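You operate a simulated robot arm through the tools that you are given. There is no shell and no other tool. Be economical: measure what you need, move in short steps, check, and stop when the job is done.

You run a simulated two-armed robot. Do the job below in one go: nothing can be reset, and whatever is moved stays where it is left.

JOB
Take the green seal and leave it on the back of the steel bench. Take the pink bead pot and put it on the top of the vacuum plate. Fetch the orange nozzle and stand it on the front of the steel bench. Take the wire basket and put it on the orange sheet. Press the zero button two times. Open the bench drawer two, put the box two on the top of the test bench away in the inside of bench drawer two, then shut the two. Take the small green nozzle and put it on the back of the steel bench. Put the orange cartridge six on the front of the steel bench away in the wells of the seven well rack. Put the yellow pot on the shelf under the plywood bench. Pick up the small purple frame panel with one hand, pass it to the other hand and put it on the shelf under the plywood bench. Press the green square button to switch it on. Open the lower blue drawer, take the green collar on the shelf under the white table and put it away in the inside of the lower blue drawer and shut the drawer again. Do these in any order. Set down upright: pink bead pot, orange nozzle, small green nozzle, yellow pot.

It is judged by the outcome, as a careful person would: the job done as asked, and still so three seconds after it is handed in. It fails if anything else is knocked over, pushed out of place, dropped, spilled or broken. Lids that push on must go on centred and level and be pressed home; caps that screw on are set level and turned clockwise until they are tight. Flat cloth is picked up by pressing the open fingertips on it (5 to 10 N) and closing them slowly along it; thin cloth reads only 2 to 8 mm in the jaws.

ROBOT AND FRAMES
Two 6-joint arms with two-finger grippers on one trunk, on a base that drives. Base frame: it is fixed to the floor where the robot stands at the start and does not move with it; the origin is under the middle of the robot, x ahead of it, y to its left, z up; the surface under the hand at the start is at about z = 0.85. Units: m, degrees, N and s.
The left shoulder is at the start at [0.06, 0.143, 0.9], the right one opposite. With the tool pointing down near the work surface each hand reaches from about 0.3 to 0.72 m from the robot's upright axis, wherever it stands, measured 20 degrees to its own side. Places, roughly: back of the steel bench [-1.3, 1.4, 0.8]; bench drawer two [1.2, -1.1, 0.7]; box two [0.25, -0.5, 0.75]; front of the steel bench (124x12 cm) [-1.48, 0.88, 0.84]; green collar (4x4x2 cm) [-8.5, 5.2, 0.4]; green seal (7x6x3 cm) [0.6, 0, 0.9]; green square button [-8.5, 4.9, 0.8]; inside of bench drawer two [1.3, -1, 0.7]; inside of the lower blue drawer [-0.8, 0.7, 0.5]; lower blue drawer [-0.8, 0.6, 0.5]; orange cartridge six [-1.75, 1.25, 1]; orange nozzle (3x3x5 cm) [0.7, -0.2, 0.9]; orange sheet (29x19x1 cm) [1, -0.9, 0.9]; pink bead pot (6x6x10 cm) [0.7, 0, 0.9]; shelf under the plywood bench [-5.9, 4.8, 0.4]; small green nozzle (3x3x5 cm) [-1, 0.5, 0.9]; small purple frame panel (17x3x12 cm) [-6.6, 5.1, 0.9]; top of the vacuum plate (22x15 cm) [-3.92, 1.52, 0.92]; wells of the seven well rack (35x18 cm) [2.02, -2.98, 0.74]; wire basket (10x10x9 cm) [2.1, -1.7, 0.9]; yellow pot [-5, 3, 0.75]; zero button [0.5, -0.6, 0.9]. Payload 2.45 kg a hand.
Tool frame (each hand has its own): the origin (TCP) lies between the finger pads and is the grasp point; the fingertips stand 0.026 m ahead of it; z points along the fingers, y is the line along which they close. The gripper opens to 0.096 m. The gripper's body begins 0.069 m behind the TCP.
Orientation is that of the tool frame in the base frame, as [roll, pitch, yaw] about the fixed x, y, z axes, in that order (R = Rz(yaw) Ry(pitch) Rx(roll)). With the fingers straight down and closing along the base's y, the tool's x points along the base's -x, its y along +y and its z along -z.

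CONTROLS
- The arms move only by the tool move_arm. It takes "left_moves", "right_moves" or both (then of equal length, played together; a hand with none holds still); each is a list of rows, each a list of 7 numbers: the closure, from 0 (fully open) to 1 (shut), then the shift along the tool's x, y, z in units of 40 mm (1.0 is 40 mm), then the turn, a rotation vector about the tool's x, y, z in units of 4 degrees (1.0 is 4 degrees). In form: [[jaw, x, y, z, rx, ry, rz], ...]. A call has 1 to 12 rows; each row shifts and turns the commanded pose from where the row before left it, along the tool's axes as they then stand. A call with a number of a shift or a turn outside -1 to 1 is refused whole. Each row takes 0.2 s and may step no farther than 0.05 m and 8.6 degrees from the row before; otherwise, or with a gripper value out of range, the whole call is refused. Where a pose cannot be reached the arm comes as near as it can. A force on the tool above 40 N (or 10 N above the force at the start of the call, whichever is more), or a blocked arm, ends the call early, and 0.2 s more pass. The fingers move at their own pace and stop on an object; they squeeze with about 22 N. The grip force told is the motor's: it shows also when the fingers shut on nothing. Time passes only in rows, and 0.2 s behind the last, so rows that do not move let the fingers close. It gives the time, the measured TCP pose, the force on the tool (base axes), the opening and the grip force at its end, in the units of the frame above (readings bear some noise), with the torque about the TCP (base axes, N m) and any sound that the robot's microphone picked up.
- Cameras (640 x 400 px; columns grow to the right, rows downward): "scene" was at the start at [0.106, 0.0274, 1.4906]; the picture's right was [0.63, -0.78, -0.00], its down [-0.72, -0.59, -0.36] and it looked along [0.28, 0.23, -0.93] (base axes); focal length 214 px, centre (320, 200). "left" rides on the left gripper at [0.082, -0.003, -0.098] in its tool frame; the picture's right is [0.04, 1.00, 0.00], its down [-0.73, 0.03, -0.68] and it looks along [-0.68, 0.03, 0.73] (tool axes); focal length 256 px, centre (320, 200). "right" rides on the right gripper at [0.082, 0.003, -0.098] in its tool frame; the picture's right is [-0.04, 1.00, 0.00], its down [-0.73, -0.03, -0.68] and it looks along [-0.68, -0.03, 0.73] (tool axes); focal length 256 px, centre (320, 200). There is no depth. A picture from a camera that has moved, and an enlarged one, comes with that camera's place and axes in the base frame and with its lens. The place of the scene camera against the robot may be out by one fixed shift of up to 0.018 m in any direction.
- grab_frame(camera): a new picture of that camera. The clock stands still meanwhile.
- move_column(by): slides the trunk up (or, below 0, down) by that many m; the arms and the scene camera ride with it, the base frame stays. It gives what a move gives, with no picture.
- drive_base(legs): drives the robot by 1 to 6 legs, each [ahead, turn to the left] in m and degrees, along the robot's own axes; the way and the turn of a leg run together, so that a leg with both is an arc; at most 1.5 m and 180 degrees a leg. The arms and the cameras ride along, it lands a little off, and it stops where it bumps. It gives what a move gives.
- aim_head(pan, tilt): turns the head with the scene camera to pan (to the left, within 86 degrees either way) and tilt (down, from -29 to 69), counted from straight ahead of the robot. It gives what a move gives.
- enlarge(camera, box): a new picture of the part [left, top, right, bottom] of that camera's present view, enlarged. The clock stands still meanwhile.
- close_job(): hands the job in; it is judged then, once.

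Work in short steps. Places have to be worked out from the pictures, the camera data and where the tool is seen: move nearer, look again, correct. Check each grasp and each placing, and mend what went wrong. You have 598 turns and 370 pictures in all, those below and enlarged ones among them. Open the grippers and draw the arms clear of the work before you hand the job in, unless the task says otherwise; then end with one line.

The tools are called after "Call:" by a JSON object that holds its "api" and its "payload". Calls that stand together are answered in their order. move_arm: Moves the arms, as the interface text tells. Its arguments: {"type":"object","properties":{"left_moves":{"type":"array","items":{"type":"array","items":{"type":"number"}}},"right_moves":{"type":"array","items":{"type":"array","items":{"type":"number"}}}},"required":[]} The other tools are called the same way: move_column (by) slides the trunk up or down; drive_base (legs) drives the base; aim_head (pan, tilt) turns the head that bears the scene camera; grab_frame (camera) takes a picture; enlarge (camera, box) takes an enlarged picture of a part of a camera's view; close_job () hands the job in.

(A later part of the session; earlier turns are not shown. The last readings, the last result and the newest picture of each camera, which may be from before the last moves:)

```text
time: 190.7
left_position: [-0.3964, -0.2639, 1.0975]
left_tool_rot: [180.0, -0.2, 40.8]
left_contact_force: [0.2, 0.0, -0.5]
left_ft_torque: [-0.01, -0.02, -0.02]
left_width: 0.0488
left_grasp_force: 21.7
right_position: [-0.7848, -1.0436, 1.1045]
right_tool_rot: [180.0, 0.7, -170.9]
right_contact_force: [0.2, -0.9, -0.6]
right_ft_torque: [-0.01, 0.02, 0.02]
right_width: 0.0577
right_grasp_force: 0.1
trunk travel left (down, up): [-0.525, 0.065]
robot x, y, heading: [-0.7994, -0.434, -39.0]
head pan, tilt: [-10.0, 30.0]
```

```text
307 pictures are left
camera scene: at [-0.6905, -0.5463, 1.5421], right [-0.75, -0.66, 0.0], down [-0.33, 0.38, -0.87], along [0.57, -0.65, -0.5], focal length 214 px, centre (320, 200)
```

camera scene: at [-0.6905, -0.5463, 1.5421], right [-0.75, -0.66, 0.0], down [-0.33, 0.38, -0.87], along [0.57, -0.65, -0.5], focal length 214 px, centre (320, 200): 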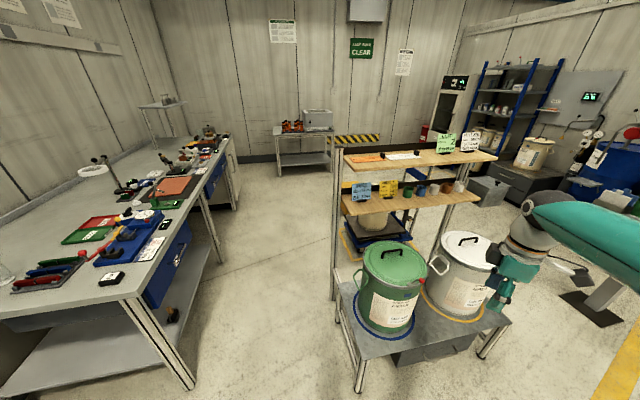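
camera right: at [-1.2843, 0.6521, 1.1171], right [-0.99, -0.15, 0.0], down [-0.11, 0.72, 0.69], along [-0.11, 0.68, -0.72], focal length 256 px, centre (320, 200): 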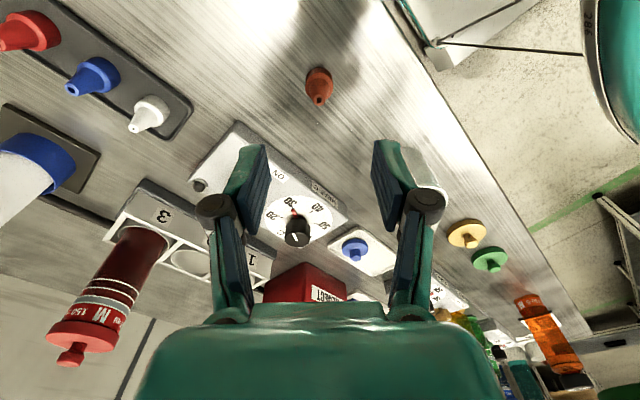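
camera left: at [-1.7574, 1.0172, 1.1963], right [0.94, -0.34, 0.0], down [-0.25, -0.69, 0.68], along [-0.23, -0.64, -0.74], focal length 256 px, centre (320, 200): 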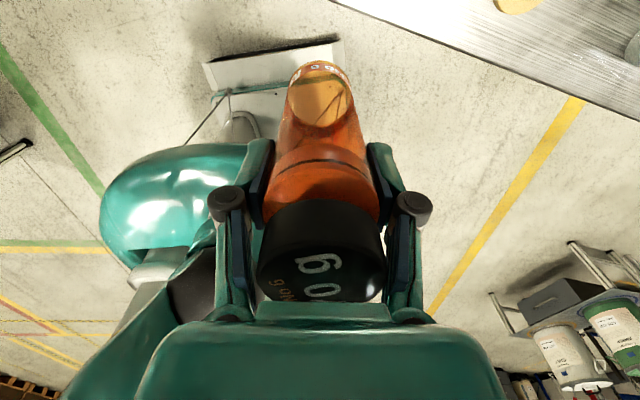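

The aisle between the test bench and the drum table is about 0.84 m wide. I tuck the right hand in, then drive down its middle.

Call:
{"api": "move_arm", "payload": {"right_moves": [[0.4, -0.74, 0.67, 0, 0, 0, 0], [0.4, -0.74, 0.67, 0, 0, 0, 0], [0.4, -0.74, 0.67, 0, 0, 0, 0], [0.4, -0.74, 0.67, 0, 0, 0, 0], [0.4, -0.74, 0.67, 0, 0, 0, 0]]}}

Call:
{"api": "drive_base", "payload": {"legs": [[0, 10], [0.8, 0], [0, -10], [0.5, 0]]}}

Call:
{"api": "aim_head", "payload": {"pan": 0, "tilt": 30}}

Call:
{"api": "grab_frame", "payload": {"camera": "scene"}}

```text
time: 191.9
left_position: [-0.396, -0.264, 1.0975]
left_tool_rot: [-180.0, 0.0, 40.8]
left_contact_force: [0.4, -0.7, -0.8]
left_ft_torque: [-0.04, 0.01, 0.01]
left_width: 0.049
left_grasp_force: 22.0
right_position: [-0.6606, -0.8877, 1.1073]
right_tool_rot: [-179.9, 0.7, -171.0]
right_contact_force: [0.7, -0.4, 0.3]
right_ft_torque: [-0.01, 0.01, 0.0]
right_width: 0.0576
right_grasp_force: 0.0
trunk travel left (down, up): [-0.525, 0.065]
robot x, y, heading: [-0.7983, -0.4325, -39.1]
head pan, tilt: [-10.0, 30.0]
```

```text
time: 200.3
left_position: [0.6875, -0.9619, 1.0979]
left_tool_rot: [-180.0, -0.1, 41.2]
left_contact_force: [-0.1, -0.4, -1.1]
left_ft_torque: [0.02, 0.03, 0.01]
left_width: 0.0487
left_grasp_force: 21.5
right_position: [0.4271, -1.5877, 1.1069]
right_tool_rot: [180.0, 0.7, -170.7]
right_contact_force: [0.6, 0.2, -0.4]
right_ft_torque: [0.02, 0.0, 0.03]
right_width: 0.0576
right_grasp_force: 0.1
trunk travel left (down, up): [-0.525, 0.065]
robot x, y, heading: [0.2863, -1.1314, -38.7]
head pan, tilt: [-10.0, 30.0]
```

```text
time: 201.0
left_position: [0.687, -0.9611, 1.0977]
left_tool_rot: [179.9, 0.0, 41.0]
left_contact_force: [0.2, -0.5, -0.4]
left_ft_torque: [0.04, -0.01, 0.0]
left_width: 0.0487
left_grasp_force: 22.6
right_position: [0.4262, -1.5864, 1.1072]
right_tool_rot: [179.9, 0.6, -170.7]
right_contact_force: [0.5, 0.4, 0.4]
right_ft_torque: [0.01, 0.02, -0.02]
right_width: 0.0575
right_grasp_force: 0.1
trunk travel left (down, up): [-0.525, 0.065]
robot x, y, heading: [0.2833, -1.1287, -38.6]
head pan, tilt: [0.0, 30.0]
```

```text
306 pictures are left
camera scene: at [0.405, -1.234, 1.5421], right [-0.62, -0.78, 0.0], down [-0.39, 0.31, -0.87], along [0.68, -0.54, -0.5], focal length 214 px, centre (320, 200)
```

scene: 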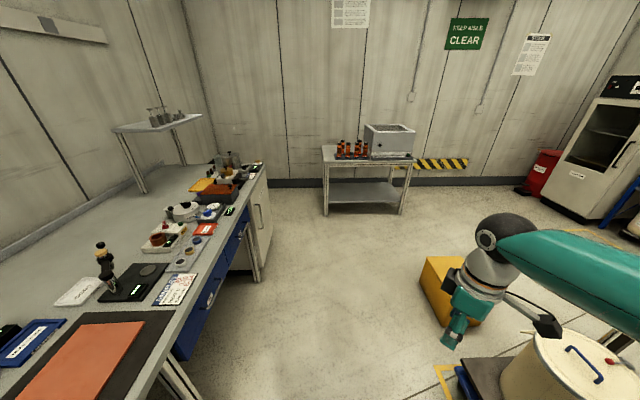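

Call:
{"api": "enlarge", "payload": {"camera": "scene", "box": [310, 110, 430, 185]}}

Call:
{"api": "drive_base", "payload": {"legs": [[0.6, -8], [0.7, 8]]}}

Call:
{"api": "aim_head", "payload": {"pan": 0, "tilt": 40}}

Call:
{"api": "grab_frame", "payload": {"camera": "scene"}}

```text
5.33 times, centred on (370, 148) of scene
camera zoom: at [0.405, -1.234, 1.5421], right [-0.62, -0.78, 0.0], down [-0.39, 0.31, -0.87], along [0.68, -0.54, -0.5], focal length 1144 px, centre (53, 480)
```

zoom: 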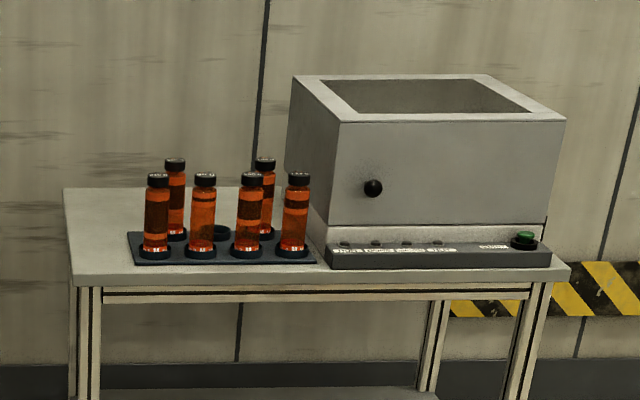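

```text
time: 207.9
left_position: [1.6444, -1.8355, 1.0982]
left_tool_rot: [-180.0, -0.1, 41.5]
left_contact_force: [0.4, -0.8, -1.1]
left_ft_torque: [-0.04, 0.01, 0.02]
left_width: 0.0488
left_grasp_force: 21.9
right_position: [1.3861, -2.4618, 1.1078]
right_tool_rot: [180.0, 0.7, -170.2]
right_contact_force: [-0.2, -1.3, 0.7]
right_ft_torque: [0.01, 0.02, -0.02]
right_width: 0.0575
right_grasp_force: 0.1
trunk travel left (down, up): [-0.525, 0.065]
robot x, y, heading: [1.2416, -2.0123, -38.1]
head pan, tilt: [0.0, 30.0]
```

```text
time: 208.6
left_position: [1.6439, -1.8339, 1.0991]
left_tool_rot: [-179.9, -0.2, 41.4]
left_contact_force: [0.5, -0.8, -0.6]
left_ft_torque: [0.03, -0.01, -0.03]
left_width: 0.049
left_grasp_force: 21.8
right_position: [1.3864, -2.4619, 1.1085]
right_tool_rot: [-180.0, 0.7, -170.3]
right_contact_force: [-0.1, 0.4, 0.4]
right_ft_torque: [-0.01, 0.02, -0.05]
right_width: 0.0578
right_grasp_force: 0.0
trunk travel left (down, up): [-0.525, 0.065]
robot x, y, heading: [1.2407, -2.0095, -38.1]
head pan, tilt: [0.0, 40.0]
```

```text
304 pictures are left
camera scene: at [1.3579, -2.1057, 1.5268], right [-0.62, -0.79, 0.0], down [-0.5, 0.4, -0.77], along [0.6, -0.47, -0.64], focal length 214 px, centre (320, 200)
```

scene: 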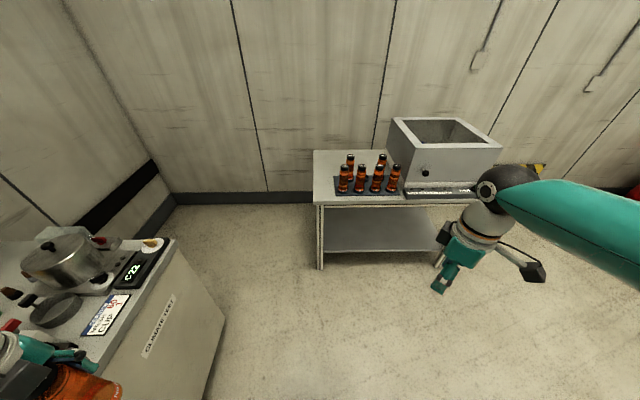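

The rack has one empty well: back row, middle. I drive round to stand before that table with the well ahead-left.

Call:
{"api": "drive_base", "payload": {"legs": [[0, -37], [0.82, 0], [0, 37]]}}

Call:
{"api": "aim_head", "payload": {"pan": 15, "tilt": 50}}

Call:
{"api": "grab_frame", "payload": {"camera": "scene"}}

```text
time: 216.9
left_position: [1.8525, -2.6153, 1.0997]
left_tool_rot: [180.0, -0.1, 41.5]
left_contact_force: [0.2, -1.0, -0.5]
left_ft_torque: [0.02, 0.02, -0.02]
left_width: 0.0488
left_grasp_force: 21.7
right_position: [1.5964, -3.2423, 1.1094]
right_tool_rot: [180.0, 0.6, -170.3]
right_contact_force: [0.0, -0.4, -0.7]
right_ft_torque: [0.04, 0.0, -0.02]
right_width: 0.0577
right_grasp_force: 0.1
trunk travel left (down, up): [-0.525, 0.065]
robot x, y, heading: [1.4405, -2.8025, -38.7]
head pan, tilt: [0.0, 40.0]
```

```text
time: 217.7
left_position: [1.8515, -2.6156, 1.0992]
left_tool_rot: [179.9, -0.1, 41.4]
left_contact_force: [-0.3, 0.2, -0.8]
left_ft_torque: [0.01, 0.0, 0.0]
left_width: 0.0489
left_grasp_force: 22.5
right_position: [1.5952, -3.2419, 1.1095]
right_tool_rot: [-180.0, 0.6, -170.3]
right_contact_force: [-0.1, -0.1, -0.7]
right_ft_torque: [0.0, 0.0, 0.01]
right_width: 0.0576
right_grasp_force: 0.0
trunk travel left (down, up): [-0.525, 0.065]
robot x, y, heading: [1.441, -2.8026, -38.2]
head pan, tilt: [15.0, 50.0]
```

```text
303 pictures are left
camera scene: at [1.5605, -2.8778, 1.5127], right [-0.4, -0.92, 0.0], down [-0.7, 0.3, -0.64], along [0.59, -0.25, -0.77], focal length 214 px, centre (320, 200)
```

scene: 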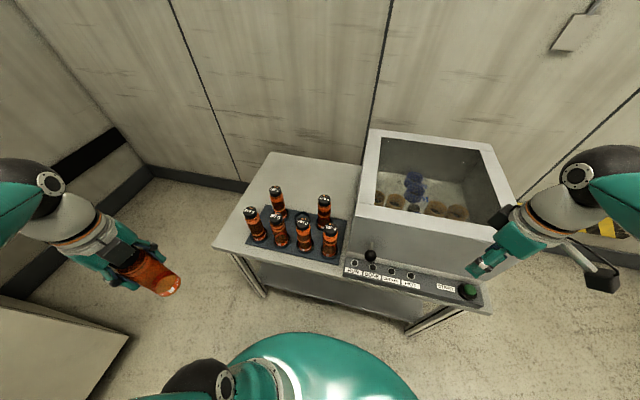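

Call:
{"api": "enlarge", "payload": {"camera": "scene", "box": [220, 170, 364, 260]}}

```text
4.44 times, centred on (292, 215) of scene
camera zoom: at [1.5605, -2.8778, 1.5127], right [-0.4, -0.92, 0.0], down [-0.7, 0.3, -0.64], along [0.59, -0.25, -0.77], focal length 953 px, centre (444, 133)
```

zoom: 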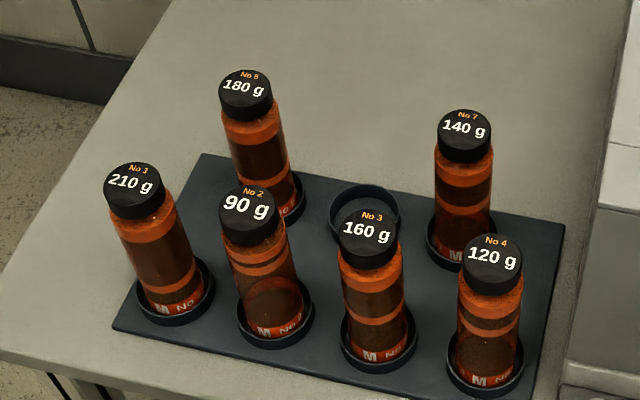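

Empty well measured near (2.073,-3.012). I turn the tool so its camera will be behind the rack and the fingers close along the row.

Call:
{"api": "move_arm", "payload": {"left_moves": [[1, 0, 0, 0, 0, 0, 1], [1, 0, 0, 0, 0, 0, 1], [1, 0, 0, 0, 0, 0, 1], [1, 0, 0, 0, 0, 0, 1], [1, 0, 0, 0, 0, 0, 1], [1, 0, 0, 0, 0, 0, 1], [1, 0, 0, 0, 0, 0, 1], [1, 0, 0, 0, 0, 0, 1], [1, 0, 0, 0, 0, 0, 1], [1, 0, 0, 0, 0, 0, 1]]}}

Call:
{"api": "move_arm", "payload": {"left_moves": [[1, 0, 0, 0, 0, 0, 1], [1, 0, 0, 0, 0, 0, 1], [1, 0, 0, 0, 0, 0, 1], [1, 0, 0, 0, 0, 0, 1], [1, 0, 0, 0, 0, 0, 1], [1, 0, 0, 0, 0, 0, 1], [1, 0, 0, 0, 0, 0, 1], [1, 0, 0, 0, 0, 0, 1], [1, 0, 0, 0, 0, 0, 1], [1, 0, 0, 0, 0, 0, 1]]}}

```text
time: 219.9
left_position: [1.8528, -2.6164, 1.0985]
left_tool_rot: [-179.9, 0.1, 1.3]
left_contact_force: [-0.3, 0.8, -1.3]
left_ft_torque: [-0.01, 0.01, 0.02]
left_width: 0.049
left_grasp_force: 22.1
right_position: [1.5963, -3.2431, 1.1086]
right_tool_rot: [179.9, 0.7, -170.3]
right_contact_force: [-0.5, -0.3, 0.2]
right_ft_torque: [0.01, 0.03, 0.0]
right_width: 0.0578
right_grasp_force: 0.0
trunk travel left (down, up): [-0.525, 0.065]
robot x, y, heading: [1.4421, -2.8046, -38.3]
head pan, tilt: [15.0, 50.0]
```

```text
time: 222.1
left_position: [1.8105, -2.7269, 1.111]
left_tool_rot: [-179.7, 0.2, -38.6]
left_contact_force: [-0.5, 0.5, -1.0]
left_ft_torque: [-0.01, 0.02, -0.01]
left_width: 0.0493
left_grasp_force: 22.1
left hand out of reach, approached as far as the arm can: row 1, 2, 3, 4, 5, 6, 7, 8, 9, 10
right_position: [1.5964, -3.2414, 1.1085]
right_tool_rot: [180.0, 0.7, -170.2]
right_contact_force: [-0.8, -0.9, -0.2]
right_ft_torque: [0.0, 0.02, 0.01]
right_width: 0.0577
right_grasp_force: 0.0
trunk travel left (down, up): [-0.525, 0.065]
robot x, y, heading: [1.4401, -2.8015, -38.5]
head pan, tilt: [15.0, 50.0]
```

The turn pushed against a wrist limit but the yaw is right. I raise the trunk for more reach, then carry the bottle toward the well, lowering a bit.

Call:
{"api": "move_column", "payload": {"by": 0.06}}

Call:
{"api": "move_arm", "payload": {"left_moves": [[1, 0, 0, 0.9, 0, 0, 0], [1, 0, 0, 0.9, 0, 0, 0], [1, 0.9, 0.15, 0.2, 0, 0, 0], [1, 0.9, 0.15, 0.2, 0, 0, 0], [1, 0.9, 0.15, 0.2, 0, 0, 0], [1, 0.9, 0.15, 0.2, 0, 0, 0], [1, 0.9, 0.15, 0.2, 0, 0, 0], [1, 0.9, 0.15, 0.2, 0, 0, 0], [1, 0.9, 0.15, 0.2, 0, 0, 0]]}}

Call:
{"api": "grab_frame", "payload": {"camera": "left"}}

```text
time: 223.1
left_position: [1.8102, -2.7261, 1.1694]
left_tool_rot: [-179.8, 0.0, -38.5]
left_contact_force: [-0.5, 0.0, -0.4]
left_ft_torque: [0.03, -0.03, 0.03]
left_width: 0.0488
left_grasp_force: 22.3
right_position: [1.5959, -3.244, 1.1691]
right_tool_rot: [-180.0, 0.7, -170.2]
right_contact_force: [0.5, -0.2, -0.1]
right_ft_torque: [0.02, -0.02, 0.02]
right_width: 0.0575
right_grasp_force: 0.1
trunk travel left (down, up): [-0.585, 0.005]
robot x, y, heading: [1.4419, -2.8008, -38.2]
head pan, tilt: [15.0, 50.0]
```

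```text
time: 225.1
left_position: [1.9819, -2.9188, 1.0395]
left_tool_rot: [-179.7, 0.0, -38.3]
left_contact_force: [0.3, 0.0, -0.7]
left_ft_torque: [0.03, 0.02, 0.0]
left_width: 0.0489
left_grasp_force: 22.2
left hand out of reach, approached as far as the arm can: row 2
right_position: [1.596, -3.2429, 1.168]
right_tool_rot: [-179.9, 0.7, -170.3]
right_contact_force: [-0.4, -0.5, 0.7]
right_ft_torque: [0.02, 0.05, 0.01]
right_width: 0.0578
right_grasp_force: 0.0
trunk travel left (down, up): [-0.585, 0.005]
robot x, y, heading: [1.4412, -2.8011, -38.3]
head pan, tilt: [15.0, 50.0]
```

```text
301 pictures are left
camera left: at [2.0472, -2.9663, 1.1393], right [-0.59, -0.81, 0.0], down [-0.59, 0.43, 0.68], along [-0.55, 0.4, -0.73], focal length 256 px, centre (320, 200)
```

left: 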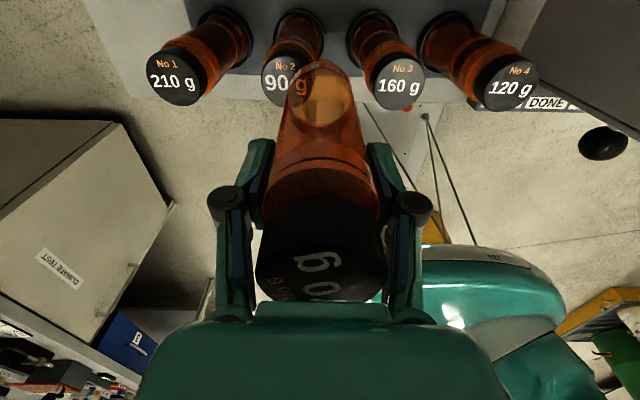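

Bottle bottom is about 4 cm above the caps. I move on over the empty well at this height and look.

Call:
{"api": "move_arm", "payload": {"left_moves": [[1, 0.8, 0.1, 0, 0, 0, 0], [1, 0.8, 0.1, 0, 0, 0, 0], [1, 0.8, 0.1, 0, 0, 0, 0], [1, 0.8, 0.1, 0, 0, 0, 0]]}}

Call:
{"api": "grab_frame", "payload": {"camera": "left"}}

Call:
{"api": "enlarge", "payload": {"camera": "scene", "box": [220, 150, 364, 260]}}

```text
time: 226.1
left_position: [2.0717, -3.0103, 1.0393]
left_tool_rot: [-179.7, 0.2, -38.3]
left_contact_force: [0.6, -0.5, -0.7]
left_ft_torque: [0.05, 0.02, 0.06]
left_width: 0.0489
left_grasp_force: 22.1
right_position: [1.597, -3.2438, 1.1683]
right_tool_rot: [-180.0, 0.6, -170.3]
right_contact_force: [0.2, -0.4, -0.3]
right_ft_torque: [0.02, 0.01, -0.02]
right_width: 0.0576
right_grasp_force: 0.0
trunk travel left (down, up): [-0.585, 0.005]
robot x, y, heading: [1.4452, -2.7966, -38.2]
head pan, tilt: [15.0, 50.0]
```

```text
300 pictures are left
camera left: at [2.1356, -3.0581, 1.1389], right [-0.59, -0.81, -0.01], down [-0.6, 0.43, 0.68], along [-0.55, 0.4, -0.73], focal length 256 px, centre (320, 200)
```

left: 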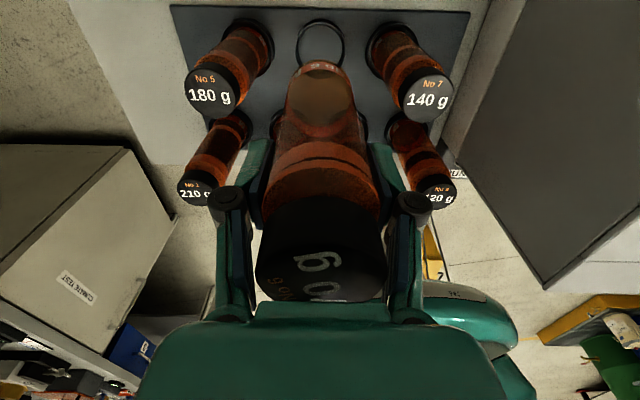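

```text
3.64 times, centred on (292, 205) of scene
camera zoom: at [1.5626, -2.8788, 1.5724], right [-0.4, -0.92, 0.0], down [-0.7, 0.3, -0.64], along [0.59, -0.25, -0.77], focal length 780 px, centre (422, 182)
```

zoom: 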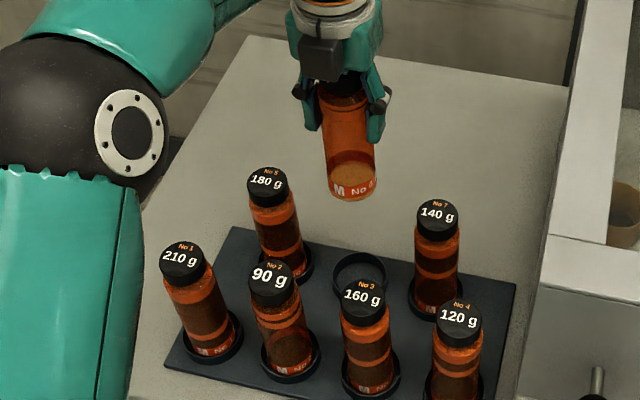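

The well is centred under the bottle within a few mm. I lower it to just above the rim and check.

Call:
{"api": "move_arm", "payload": {"left_moves": [[1, 0, 0, 1, 0, 0, 0], [1, 0, 0, 1, 0, 0, 0], [1, 0, 0, 1, 0, 0, 0], [1, 0, 0, 0.8, 0, 0, 0]]}}

Call:
{"api": "grab_frame", "payload": {"camera": "left"}}

Call:
{"api": "enlarge", "payload": {"camera": "scene", "box": [220, 150, 364, 260]}}

```text
time: 227.1
left_position: [2.0721, -3.0102, 0.8896]
left_tool_rot: [-179.9, 0.2, -38.4]
left_contact_force: [0.1, -0.5, -0.6]
left_ft_torque: [-0.02, 0.0, -0.01]
left_width: 0.0488
left_grasp_force: 22.0
right_position: [1.5964, -3.244, 1.169]
right_tool_rot: [180.0, 0.7, -170.3]
right_contact_force: [-0.2, 0.5, -0.4]
right_ft_torque: [-0.02, 0.0, 0.01]
right_width: 0.0576
right_grasp_force: 0.1
trunk travel left (down, up): [-0.585, 0.005]
robot x, y, heading: [1.4406, -2.7992, -38.5]
head pan, tilt: [15.0, 50.0]
```

```text
298 pictures are left
camera left: at [2.1362, -3.057, 0.9875], right [-0.59, -0.81, 0.0], down [-0.59, 0.43, 0.68], along [-0.55, 0.4, -0.73], focal length 256 px, centre (320, 200)
```

left: 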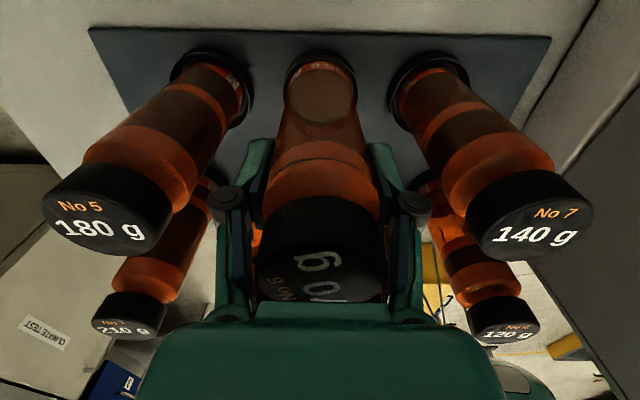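

```text
3.64 times, centred on (292, 205) of scene
camera zoom: at [1.5621, -2.8781, 1.5725], right [-0.4, -0.92, 0.0], down [-0.7, 0.3, -0.64], along [0.59, -0.25, -0.77], focal length 780 px, centre (422, 182)
```

zoom: 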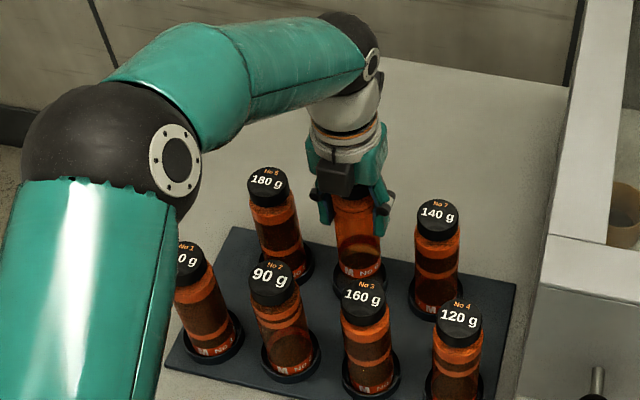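

It appears centred in the ring. I lower in small steps until it seats.

Call:
{"api": "move_arm", "payload": {"left_moves": [[1, 0, 0, 0.25, 0, 0, 0], [1, 0, 0, 0.25, 0, 0, 0], [1, 0, 0, 0.25, 0, 0, 0]]}}

Call:
{"api": "grab_frame", "payload": {"camera": "left"}}

```text
time: 227.9
left_position: [2.0718, -3.0099, 0.8665]
left_tool_rot: [-179.6, -0.8, -38.4]
left_contact_force: [-4.3, 3.4, 37.9]
left_ft_torque: [-0.34, -0.32, 0.05]
left_width: 0.0496
left_grasp_force: 22.1
right_position: [1.5915, -3.2403, 1.1709]
right_tool_rot: [-180.0, 1.0, -170.2]
right_contact_force: [0.5, 0.0, -0.4]
right_ft_torque: [0.02, -0.01, 0.03]
right_width: 0.0578
right_grasp_force: 0.1
trunk travel left (down, up): [-0.585, 0.005]
robot x, y, heading: [1.4425, -2.7994, -38.5]
head pan, tilt: [15.0, 50.0]
```

```text
296 pictures are left
camera left: at [2.1349, -3.0559, 0.9669], right [-0.59, -0.81, -0.01], down [-0.6, 0.43, 0.67], along [-0.54, 0.4, -0.74], focal length 256 px, centre (320, 200)
```

left: 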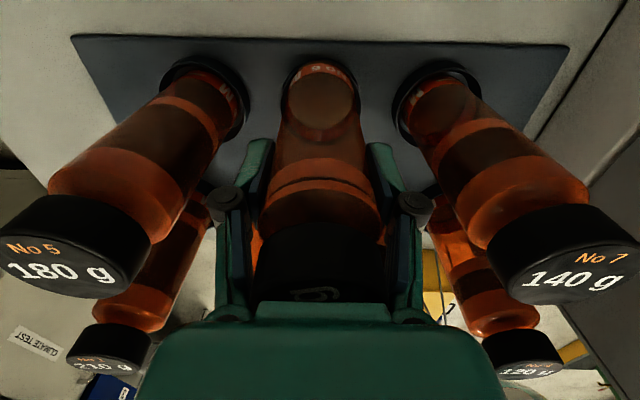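

38 N with a torque pointing to contact on the far rim side: the bottle sits about 5 mm too far. I lift 1 cm, shift back 5 mm and lower again.

Call:
{"api": "move_arm", "payload": {"left_moves": [[1, 0, 0, -0.35, 0, 0, 0], [1, -0.13, 0, 0, 0, 0, 0], [1, 0, 0, 0.2, 0, 0, 0], [1, 0, 0, 0.15, 0, 0, 0], [1, 0, 0, 0.1, 0, 0, 0]]}}

```text
time: 229.1
left_position: [2.0695, -3.0052, 0.8563]
left_tool_rot: [-179.8, 0.1, -38.4]
left_contact_force: [-0.7, -0.3, -0.7]
left_ft_torque: [0.09, 0.11, -0.03]
left_width: 0.0491
left_grasp_force: 22.1
right_position: [1.5972, -3.243, 1.169]
right_tool_rot: [180.0, 0.7, -170.3]
right_contact_force: [-0.8, -0.1, 0.6]
right_ft_torque: [0.0, 0.04, 0.0]
right_width: 0.0577
right_grasp_force: 0.1
trunk travel left (down, up): [-0.585, 0.005]
robot x, y, heading: [1.437, -2.7976, -38.4]
head pan, tilt: [15.0, 50.0]
```

It slid in lower without force. I continue down until it bottoms.

Call:
{"api": "move_arm", "payload": {"left_moves": [[1, 0, 0, 0.15, 0, 0, 0], [1, 0, 0, 0.15, 0, 0, 0], [1, 0, 0, 0.15, 0, 0, 0], [1, 0, 0, 0.15, 0, 0, 0]]}}

```text
time: 229.9
left_position: [2.0712, -3.0079, 0.8503]
left_tool_rot: [-179.7, -0.9, -38.2]
left_contact_force: [-5.4, 2.3, 17.4]
left_ft_torque: [0.3, 0.81, 0.05]
left_width: 0.0498
left_grasp_force: 22.0
right_position: [1.5949, -3.2427, 1.1693]
right_tool_rot: [179.9, 0.8, -170.3]
right_contact_force: [-0.3, 0.0, -0.6]
right_ft_torque: [0.0, 0.02, -0.02]
right_width: 0.0576
right_grasp_force: 0.1
trunk travel left (down, up): [-0.585, 0.005]
robot x, y, heading: [1.4362, -2.803, -38.0]
head pan, tilt: [15.0, 50.0]
stopped in row 3 (left hand): the force on the tool passed its limit at 44 N (the readings are from after the stop); the commanded pose is now the measured one
```

Call:
{"api": "grab_frame", "payload": {"camera": "left"}}

Call:
{"api": "enlarge", "payload": {"camera": "scene", "box": [220, 150, 364, 260]}}

```text
295 pictures are left
camera left: at [2.1347, -3.055, 0.9497], right [-0.59, -0.81, 0.0], down [-0.6, 0.43, 0.67], along [-0.54, 0.39, -0.74], focal length 256 px, centre (320, 200)
```

left: 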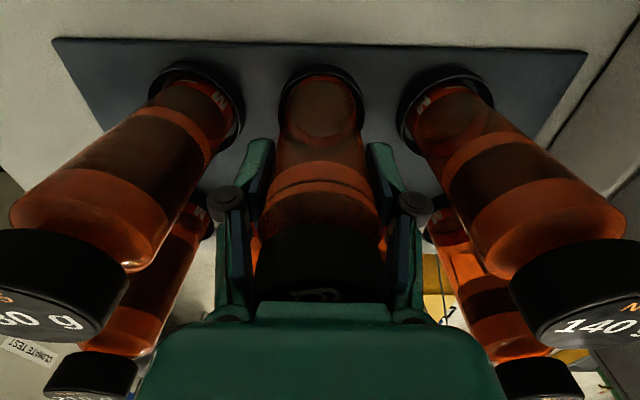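

```text
3.64 times, centred on (292, 205) of scene
camera zoom: at [1.5602, -2.8775, 1.5726], right [-0.4, -0.92, 0.0], down [-0.7, 0.3, -0.64], along [0.59, -0.25, -0.77], focal length 780 px, centre (422, 182)
```

zoom: 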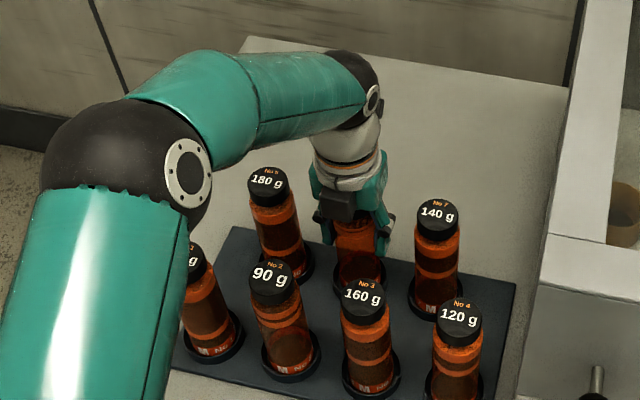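

The bottle is inside the ring like its neighbours. I release, rise straight up and check.

Call:
{"api": "move_arm", "payload": {"left_moves": [[0.35, 0, 0, 0, 0, 0, 0], [0.25, 0, 0, 0, 0, 0, 0], [0.25, 0, 0, 0, 0, 0, 0], [0.25, 0, 0, -0.5, 0, 0, 0], [0.25, 0, 0, -1, 0, 0, 0], [0.25, 0, 0, -1, 0, 0, 0], [0.25, 0, 0, -1, 0, 0, 0]]}}

Call:
{"api": "grab_frame", "payload": {"camera": "left"}}

Call:
{"api": "enlarge", "payload": {"camera": "scene", "box": [220, 150, 364, 260]}}

```text
time: 231.5
left_position: [2.0686, -3.0063, 0.9881]
left_tool_rot: [-179.7, -0.7, -38.3]
left_contact_force: [-0.5, 0.2, 0.4]
left_ft_torque: [0.01, -0.01, 0.0]
left_width: 0.072
left_grasp_force: 0.1
right_position: [1.5954, -3.2428, 1.1689]
right_tool_rot: [-180.0, 0.7, -170.3]
right_contact_force: [0.4, 0.1, 0.4]
right_ft_torque: [0.02, -0.01, -0.01]
right_width: 0.0576
right_grasp_force: 0.0
trunk travel left (down, up): [-0.585, 0.005]
robot x, y, heading: [1.4412, -2.8042, -38.4]
head pan, tilt: [15.0, 50.0]
```

```text
293 pictures are left
camera left: at [2.1319, -3.0529, 1.0878], right [-0.59, -0.81, 0.0], down [-0.6, 0.43, 0.67], along [-0.54, 0.4, -0.74], focal length 256 px, centre (320, 200)
```

left: 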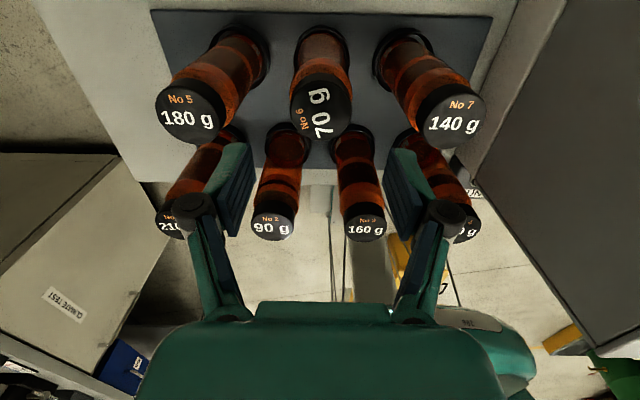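

```text
3.64 times, centred on (292, 205) of scene
camera zoom: at [1.5605, -2.8774, 1.5726], right [-0.4, -0.92, 0.0], down [-0.7, 0.3, -0.64], along [0.59, -0.25, -0.77], focal length 780 px, centre (422, 182)
```

zoom: 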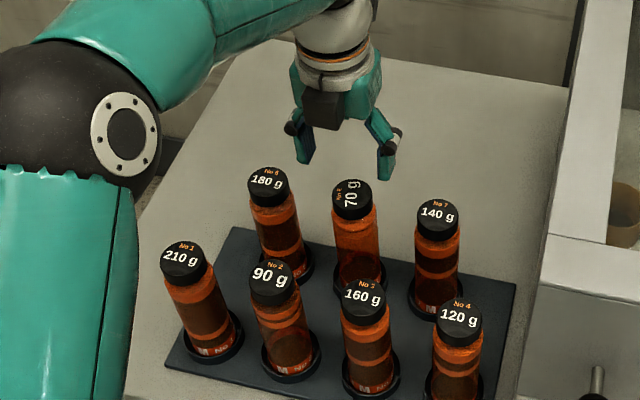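

Cartridge six stands properly in the well. I draw the hand back, retreat and turn toward the test bench to find the wire basket.

Call:
{"api": "move_arm", "payload": {"left_moves": [[0, -0.5, 0, -0.8, 0, 0, 0], [0, -0.9, 0, -0.5, 0, 0, 0], [0, -1, 0, 0, 0, 0, 0], [0, -1, 0, 0, 0, 0, 0], [0, -1, 0, 0, 0, 0, 0], [0, -1, 0, 0, 0, 0, 0], [0, -1, 0, 0, 0, 0, 0]]}}

Call:
{"api": "drive_base", "payload": {"legs": [[-0.4, 0], [0, 80]]}}

Call:
{"api": "aim_head", "payload": {"pan": 0, "tilt": 35}}

Call:
{"api": "grab_frame", "payload": {"camera": "scene"}}

```text
time: 233.1
left_position: [1.867, -2.8483, 1.0346]
left_tool_rot: [-179.7, -0.9, -38.2]
left_contact_force: [-0.7, 0.3, 0.9]
left_ft_torque: [0.0, -0.06, 0.0]
left_width: 0.0957
left_grasp_force: 0.0
right_position: [1.5953, -3.2421, 1.171]
right_tool_rot: [-179.9, 0.7, -170.2]
right_contact_force: [-0.2, -0.1, -0.3]
right_ft_torque: [0.02, 0.01, -0.02]
right_width: 0.0574
right_grasp_force: 0.0
trunk travel left (down, up): [-0.585, 0.005]
robot x, y, heading: [1.4425, -2.7996, -38.4]
head pan, tilt: [15.0, 50.0]
```

```text
time: 237.1
left_position: [1.5443, -2.4447, 1.0345]
left_tool_rot: [-179.8, -0.7, -18.8]
left_contact_force: [0.0, 0.5, 0.3]
left_ft_torque: [-0.04, 0.05, -0.01]
left_width: 0.0959
left_grasp_force: 0.1
right_position: [1.4188, -2.9068, 1.1716]
right_tool_rot: [-179.8, 0.6, -150.8]
right_contact_force: [-0.1, 1.1, 1.3]
right_ft_torque: [-0.04, 0.03, 0.0]
right_width: 0.0575
right_grasp_force: 0.0
trunk travel left (down, up): [-0.585, 0.005]
robot x, y, heading: [1.1316, -2.5179, -29.5]
head pan, tilt: [15.0, 50.0]
stopped in leg 2: the robot was blocked; the commanded pose is now the measured one
```

```text
time: 237.9
left_position: [1.5438, -2.4486, 1.0342]
left_tool_rot: [-179.7, -0.7, -18.9]
left_contact_force: [0.3, -0.1, 0.0]
left_ft_torque: [0.0, 0.01, 0.0]
left_width: 0.0962
left_grasp_force: 0.1
right_position: [1.4165, -2.9116, 1.1704]
right_tool_rot: [-179.9, 0.7, -150.9]
right_contact_force: [0.2, -0.3, 0.1]
right_ft_torque: [-0.01, -0.01, 0.02]
right_width: 0.0577
right_grasp_force: 0.0
trunk travel left (down, up): [-0.585, 0.005]
robot x, y, heading: [1.1329, -2.5232, -29.6]
head pan, tilt: [0.0, 35.0]
```

```text
291 pictures are left
camera scene: at [1.266, -2.6006, 1.5942], right [-0.49, -0.87, 0.0], down [-0.5, 0.28, -0.82], along [0.71, -0.4, -0.57], focal length 214 px, centre (320, 200)
```

scene: 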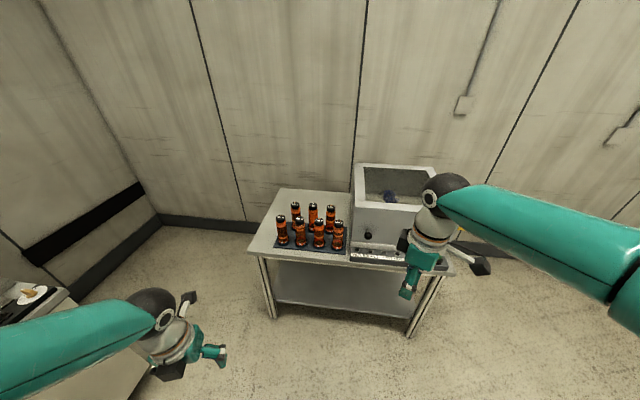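

The base stop seems tied to the left wrist being at its limit. I turn the left tool back toward its natural orientation.

Call:
{"api": "move_arm", "payload": {"left_moves": [[0, 0, 0, 0, 0, 0, -1], [0, 0, 0, 0, 0, 0, -1], [0, 0, 0, 0, 0, 0, -1], [0, 0, 0, 0, 0, 0, -1], [0, 0, 0, 0, 0, 0, -1], [0, 0, 0, 0, 0, 0, -1], [0, 0, 0, 0, 0, 0, -1], [0, 0, 0, 0, 0, 0, -1], [0, 0, 0, 0, 0, 0, -1], [0, 0, 0, 0, 0, 0, -1], [0, 0, 0, 0, 0, 0, -1], [0, 0, 0, 0, 0, 0, -1]]}}

Call:
{"api": "move_arm", "payload": {"left_moves": [[0, 0, 0, 0, 0, 0, -1], [0, 0, 0, 0, 0, 0, -1], [0, 0, 0, 0, 0, 0, -1], [0, 0, 0, 0, 0, 0, -1], [0, 0, 0, 0, 0, 0, -1], [0, 0, 0, 0, 0, 0, -1], [0, 0, 0, 0, 0, 0, -1], [0, 0, 0, 0, 0, 0, -1], [0, 0, 0, 0, 0, 0, -1], [0, 0, 0, 0, 0, 0, -1], [0, 0, 0, 0, 0, 0, -1], [0, 0, 0, 0, 0, 0, -1]]}}

Call:
{"api": "move_arm", "payload": {"left_moves": [[0, 0, 0, 0, 0, 0, -1], [0, 0, 0, 0, 0, 0, -1], [0, 0, 0, 0, 0, 0, -1], [0, 0, 0, 0, 0, 0, -1], [0, 0, 0, 0, 0, 0, -1], [0, 0, 0, 0, 0, 0, -1], [0, 0, 0, 0, 0, 0, -1], [0, 0, 0, 0, 0, 0, -1], [0, 0, 0, 0, 0, 0, -1], [0, 0, 0, 0, 0, 0, -1], [0, 0, 0, 0, 0, 0, -1], [0, 0, 0, 0, 0, 0, -1]]}}

Call:
{"api": "move_arm", "payload": {"left_moves": [[0, 0, 0, 0, 0, 0, -1], [0, 0, 0, 0, 0, 0, -1], [0, 0, 0, 0, 0, 0, -1], [0, 0, 0, 0, 0, 0, -1], [0, 0, 0, 0, 0, 0, -1], [0, 0, 0, 0, 0, 0, -1]]}}

```text
time: 240.5
left_position: [1.5432, -2.4484, 1.0349]
left_tool_rot: [179.7, -0.6, 29.2]
left_contact_force: [-0.6, 0.2, 0.3]
left_ft_torque: [0.02, 0.01, 0.0]
left_width: 0.0959
left_grasp_force: 0.1
right_position: [1.4171, -2.9104, 1.1707]
right_tool_rot: [-180.0, 0.7, -150.9]
right_contact_force: [0.4, -0.2, 0.7]
right_ft_torque: [0.01, 0.0, -0.02]
right_width: 0.0576
right_grasp_force: 0.1
trunk travel left (down, up): [-0.585, 0.005]
robot x, y, heading: [1.1362, -2.5199, -29.8]
head pan, tilt: [0.0, 35.0]
```

```text
time: 243.1
left_position: [1.5424, -2.4482, 1.0339]
left_tool_rot: [179.3, -0.2, 77.1]
left_contact_force: [-0.3, -0.9, 0.0]
left_ft_torque: [-0.02, -0.02, 0.01]
left_width: 0.0961
left_grasp_force: 0.1
right_position: [1.4172, -2.9098, 1.1704]
right_tool_rot: [-179.8, 0.7, -150.9]
right_contact_force: [-0.5, 0.5, -0.1]
right_ft_torque: [0.01, 0.02, 0.01]
right_width: 0.0575
right_grasp_force: 0.1
trunk travel left (down, up): [-0.585, 0.005]
robot x, y, heading: [1.1387, -2.5155, -29.5]
head pan, tilt: [0.0, 35.0]
```

```text
time: 245.7
left_position: [1.5421, -2.4475, 1.0353]
left_tool_rot: [179.3, 0.4, 125.1]
left_contact_force: [0.9, -0.4, 0.6]
left_ft_torque: [-0.02, 0.0, -0.01]
left_width: 0.0959
left_grasp_force: 0.0
right_position: [1.4159, -2.9106, 1.1707]
right_tool_rot: [-179.9, 0.8, -150.9]
right_contact_force: [0.7, -1.0, 0.3]
right_ft_torque: [-0.02, 0.03, -0.04]
right_width: 0.0575
right_grasp_force: 0.1
trunk travel left (down, up): [-0.585, 0.005]
robot x, y, heading: [1.1354, -2.5226, -29.4]
head pan, tilt: [0.0, 35.0]
```

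```text
time: 247.1
left_position: [1.5426, -2.448, 1.0338]
left_tool_rot: [179.5, 0.5, 149.1]
left_contact_force: [0.0, -0.3, -0.3]
left_ft_torque: [0.0, -0.01, 0.0]
left_width: 0.096
left_grasp_force: 0.1
right_position: [1.416, -2.9108, 1.1699]
right_tool_rot: [-179.9, 0.7, -151.0]
right_contact_force: [-0.4, -0.5, -0.2]
right_ft_torque: [-0.02, -0.03, 0.02]
right_width: 0.0576
right_grasp_force: 0.1
trunk travel left (down, up): [-0.585, 0.005]
robot x, y, heading: [1.1342, -2.5175, -29.6]
head pan, tilt: [0.0, 35.0]
```

Now I turn left toward the bench end.

Call:
{"api": "drive_base", "payload": {"legs": [[0, 80]]}}

Call:
{"api": "grab_frame", "payload": {"camera": "scene"}}

```text
time: 248.6
left_position: [1.5316, -2.3749, 1.029]
left_tool_rot: [179.7, -0.2, 159.2]
left_contact_force: [0.9, -0.1, -0.8]
left_ft_torque: [-0.04, 0.09, 0.01]
left_width: 0.096
left_grasp_force: 0.1
right_position: [1.4898, -2.8527, 1.1635]
right_tool_rot: [179.3, 0.3, -140.9]
right_contact_force: [1.4, 0.7, -0.7]
right_ft_torque: [-0.06, 0.1, -0.01]
right_width: 0.0576
right_grasp_force: 0.0
trunk travel left (down, up): [-0.585, 0.005]
robot x, y, heading: [1.1344, -2.5047, -26.1]
head pan, tilt: [0.0, 35.0]
stopped in leg 1: the robot was blocked; the commanded pose is now the measured one
```

```text
290 pictures are left
camera scene: at [1.2732, -2.5747, 1.5939], right [-0.44, -0.9, 0.0], down [-0.52, 0.25, -0.82], along [0.73, -0.36, -0.58], focal length 214 px, centre (320, 200)
```

scene: 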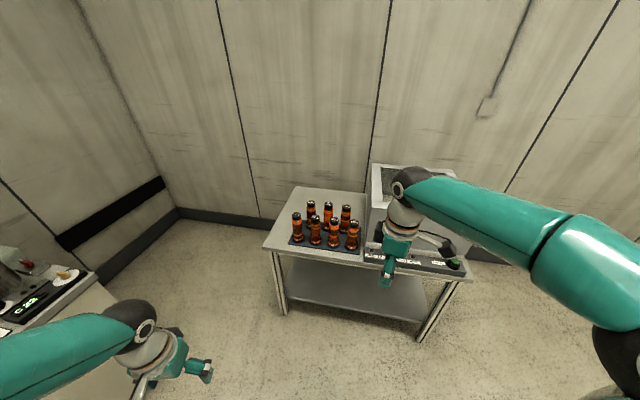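

The rear likely touches the yellow box behind. I go ahead 0.3 m first, then turn.

Call:
{"api": "drive_base", "payload": {"legs": [[0.3, 0], [0, 75]]}}

Call:
{"api": "grab_frame", "payload": {"camera": "scene"}}

```text
time: 253.5
left_position: [1.4918, -2.2274, 1.031]
left_tool_rot: [179.6, -0.1, -140.9]
left_contact_force: [-1.1, -0.2, -0.6]
left_ft_torque: [-0.04, -0.03, 0.01]
left_width: 0.0961
left_grasp_force: 0.2
right_position: [1.8843, -2.5033, 1.166]
right_tool_rot: [179.5, 0.4, -80.9]
right_contact_force: [1.6, 1.5, -0.7]
right_ft_torque: [-0.08, -0.02, -0.02]
right_width: 0.0577
right_grasp_force: 0.0
trunk travel left (down, up): [-0.585, 0.005]
robot x, y, heading: [1.4202, -2.6659, 35.0]
head pan, tilt: [0.0, 35.0]
stopped in leg 2: the robot was blocked; the commanded pose is now the measured one
```

```text
289 pictures are left
camera scene: at [1.5454, -2.5843, 1.5942], right [0.58, -0.82, 0.0], down [-0.47, -0.33, -0.82], along [0.67, 0.47, -0.57], focal length 214 px, centre (320, 200)
```

scene: 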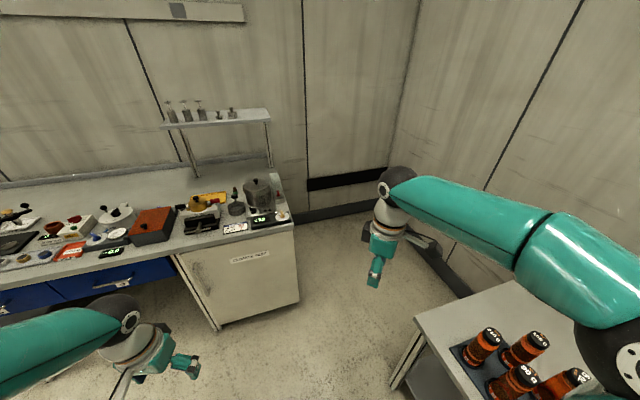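

Call:
{"api": "enlarge", "payload": {"camera": "scene", "box": [100, 150, 310, 281]}}

```text
3.05 times, centred on (205, 216) of scene
camera zoom: at [1.5454, -2.5843, 1.5942], right [0.58, -0.82, 0.0], down [-0.47, -0.33, -0.82], along [0.67, 0.47, -0.57], focal length 654 px, centre (670, 153)
```

zoom: 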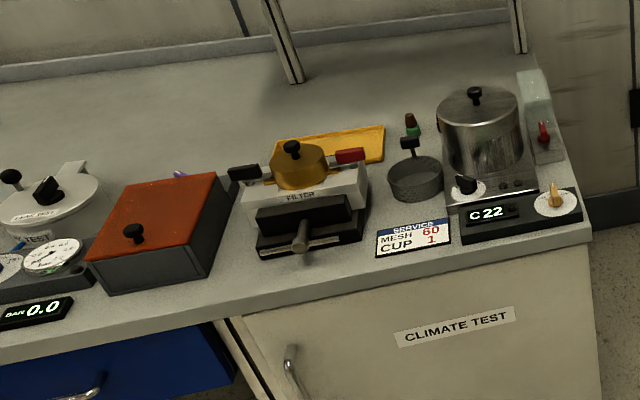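

The wire basket is at about (2.043,-1.663). I drive to face the bench in front of it.

Call:
{"api": "drive_base", "payload": {"legs": [[0.1, 0], [0, 55], [0.5, 0], [0, -38]]}}

Call:
{"api": "aim_head", "payload": {"pan": -10, "tilt": 50}}

Call:
{"api": "grab_frame", "payload": {"camera": "scene"}}

```text
time: 257.5
left_position: [1.1844, -2.3037, 1.0313]
left_tool_rot: [179.6, -0.2, -85.8]
left_contact_force: [-0.7, -0.6, 0.4]
left_ft_torque: [-0.01, -0.07, 0.01]
left_width: 0.096
left_grasp_force: 0.1
right_position: [1.6347, -2.1393, 1.1668]
right_tool_rot: [179.7, 0.4, -25.8]
right_contact_force: [-0.8, 0.0, -0.6]
right_ft_torque: [0.02, -0.05, -0.02]
right_width: 0.0579
right_grasp_force: 0.1
trunk travel left (down, up): [-0.585, 0.005]
robot x, y, heading: [1.5378, -2.6078, 90.0]
head pan, tilt: [0.0, 35.0]
stopped in leg 2: the robot was blocked; the commanded pose is now the measured one
```

```text
time: 258.3
left_position: [1.1868, -2.3044, 1.0314]
left_tool_rot: [179.4, -0.2, -85.7]
left_contact_force: [0.4, 0.1, 0.2]
left_ft_torque: [0.04, 0.0, 0.0]
left_width: 0.0957
left_grasp_force: 0.1
right_position: [1.6366, -2.1389, 1.1674]
right_tool_rot: [179.5, 0.5, -25.8]
right_contact_force: [-0.7, 0.0, -0.2]
right_ft_torque: [-0.05, -0.03, 0.0]
right_width: 0.0577
right_grasp_force: 0.0
trunk travel left (down, up): [-0.585, 0.005]
robot x, y, heading: [1.5386, -2.6069, 90.0]
head pan, tilt: [-10.0, 50.0]
```

```text
287 pictures are left
camera scene: at [1.552, -2.4809, 1.5726], right [0.98, -0.17, 0.0], down [-0.13, -0.75, -0.64], along [0.11, 0.63, -0.77], focal length 214 px, centre (320, 200)
```

scene: 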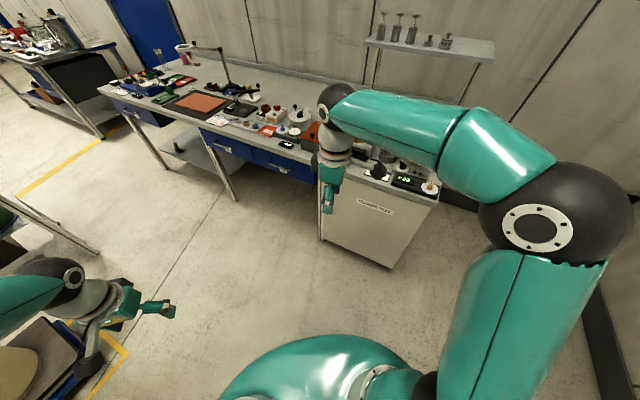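

Call:
{"api": "drive_base", "payload": {"legs": [[0.5, 0], [0, -38]]}}

Call:
{"api": "aim_head", "payload": {"pan": -20, "tilt": 50}}

Call:
{"api": "grab_frame", "payload": {"camera": "scene"}}

```text
time: 263.3
left_position: [1.4501, -1.6533, 1.0322]
left_tool_rot: [179.5, 0.0, -123.9]
left_contact_force: [0.2, 0.2, 0.6]
left_ft_torque: [-0.01, 0.02, -0.01]
left_width: 0.0959
left_grasp_force: 0.2
right_position: [1.9058, -1.8026, 1.1668]
right_tool_rot: [179.6, 0.5, -63.9]
right_contact_force: [0.2, -0.4, 0.1]
right_ft_torque: [0.01, -0.02, 0.03]
right_width: 0.0576
right_grasp_force: 0.0
trunk travel left (down, up): [-0.585, 0.005]
robot x, y, heading: [1.5194, -2.0937, 52.1]
head pan, tilt: [-10.0, 50.0]
```

```text
time: 264.0
left_position: [1.4492, -1.6525, 1.0329]
left_tool_rot: [179.6, -0.1, -123.9]
left_contact_force: [-0.7, -0.5, 0.7]
left_ft_torque: [-0.02, -0.02, -0.06]
left_width: 0.096
left_grasp_force: 0.0
right_position: [1.9051, -1.802, 1.1679]
right_tool_rot: [179.5, 0.4, -64.1]
right_contact_force: [0.1, -0.6, -0.8]
right_ft_torque: [-0.02, -0.01, -0.02]
right_width: 0.0577
right_grasp_force: 0.1
trunk travel left (down, up): [-0.585, 0.005]
robot x, y, heading: [1.5197, -2.0969, 52.2]
head pan, tilt: [-20.0, 50.0]
```

```text
286 pictures are left
camera scene: at [1.6215, -2.0143, 1.5726], right [0.53, -0.85, 0.0], down [-0.65, -0.41, -0.64], along [0.54, 0.34, -0.77], focal length 214 px, centre (320, 200)
```

scene: 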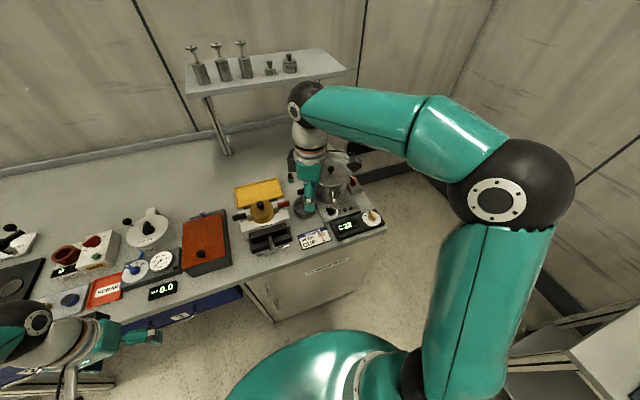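

Call:
{"api": "grab_frame", "payload": {"camera": "right"}}

```text
285 pictures are left
camera right: at [1.9396, -1.8771, 1.2649], right [-0.92, -0.4, 0.01], down [-0.29, 0.67, 0.69], along [-0.28, 0.63, -0.73], focal length 256 px, centre (320, 200)
```

right: 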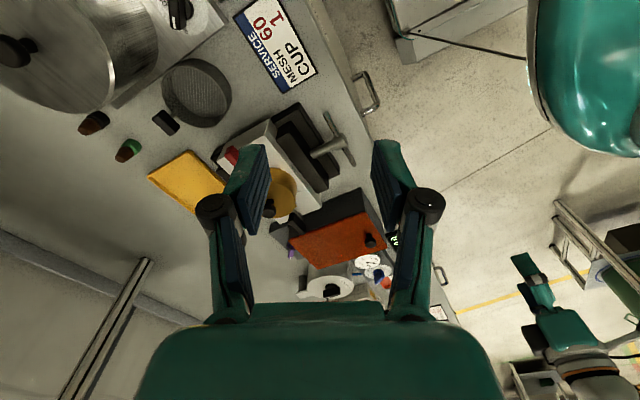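

Call:
{"api": "enlarge", "payload": {"camera": "right", "box": [120, 40, 280, 140]}}

Call:
{"api": "enlarge", "payload": {"camera": "scene", "box": [270, 150, 400, 245]}}

```text
4.00 times, centred on (200, 90) of right
camera zoom: at [1.9396, -1.8771, 1.2649], right [-0.92, -0.4, 0.01], down [-0.29, 0.67, 0.69], along [-0.28, 0.63, -0.73], focal length 1024 px, centre (800, 640)
```

zoom: 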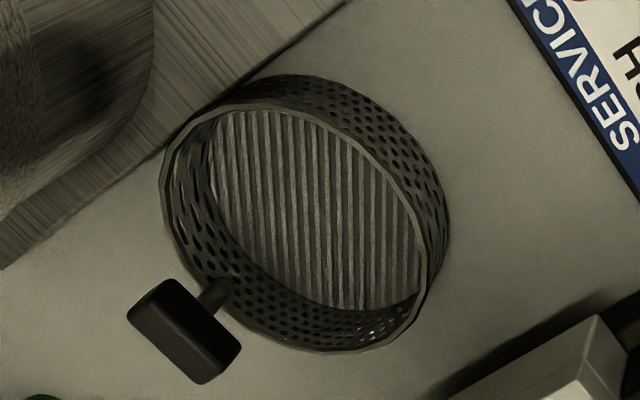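

```text
4.21 times, centred on (335, 198) of scene
camera zoom: at [1.6215, -2.0143, 1.5726], right [0.53, -0.85, 0.0], down [-0.65, -0.41, -0.64], along [0.54, 0.34, -0.77], focal length 903 px, centre (257, 210)
```

zoom: 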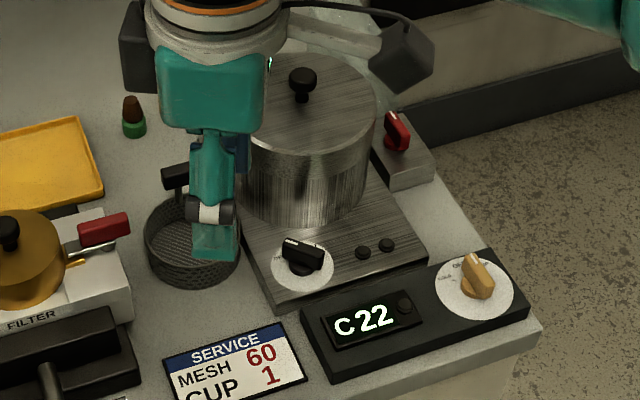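

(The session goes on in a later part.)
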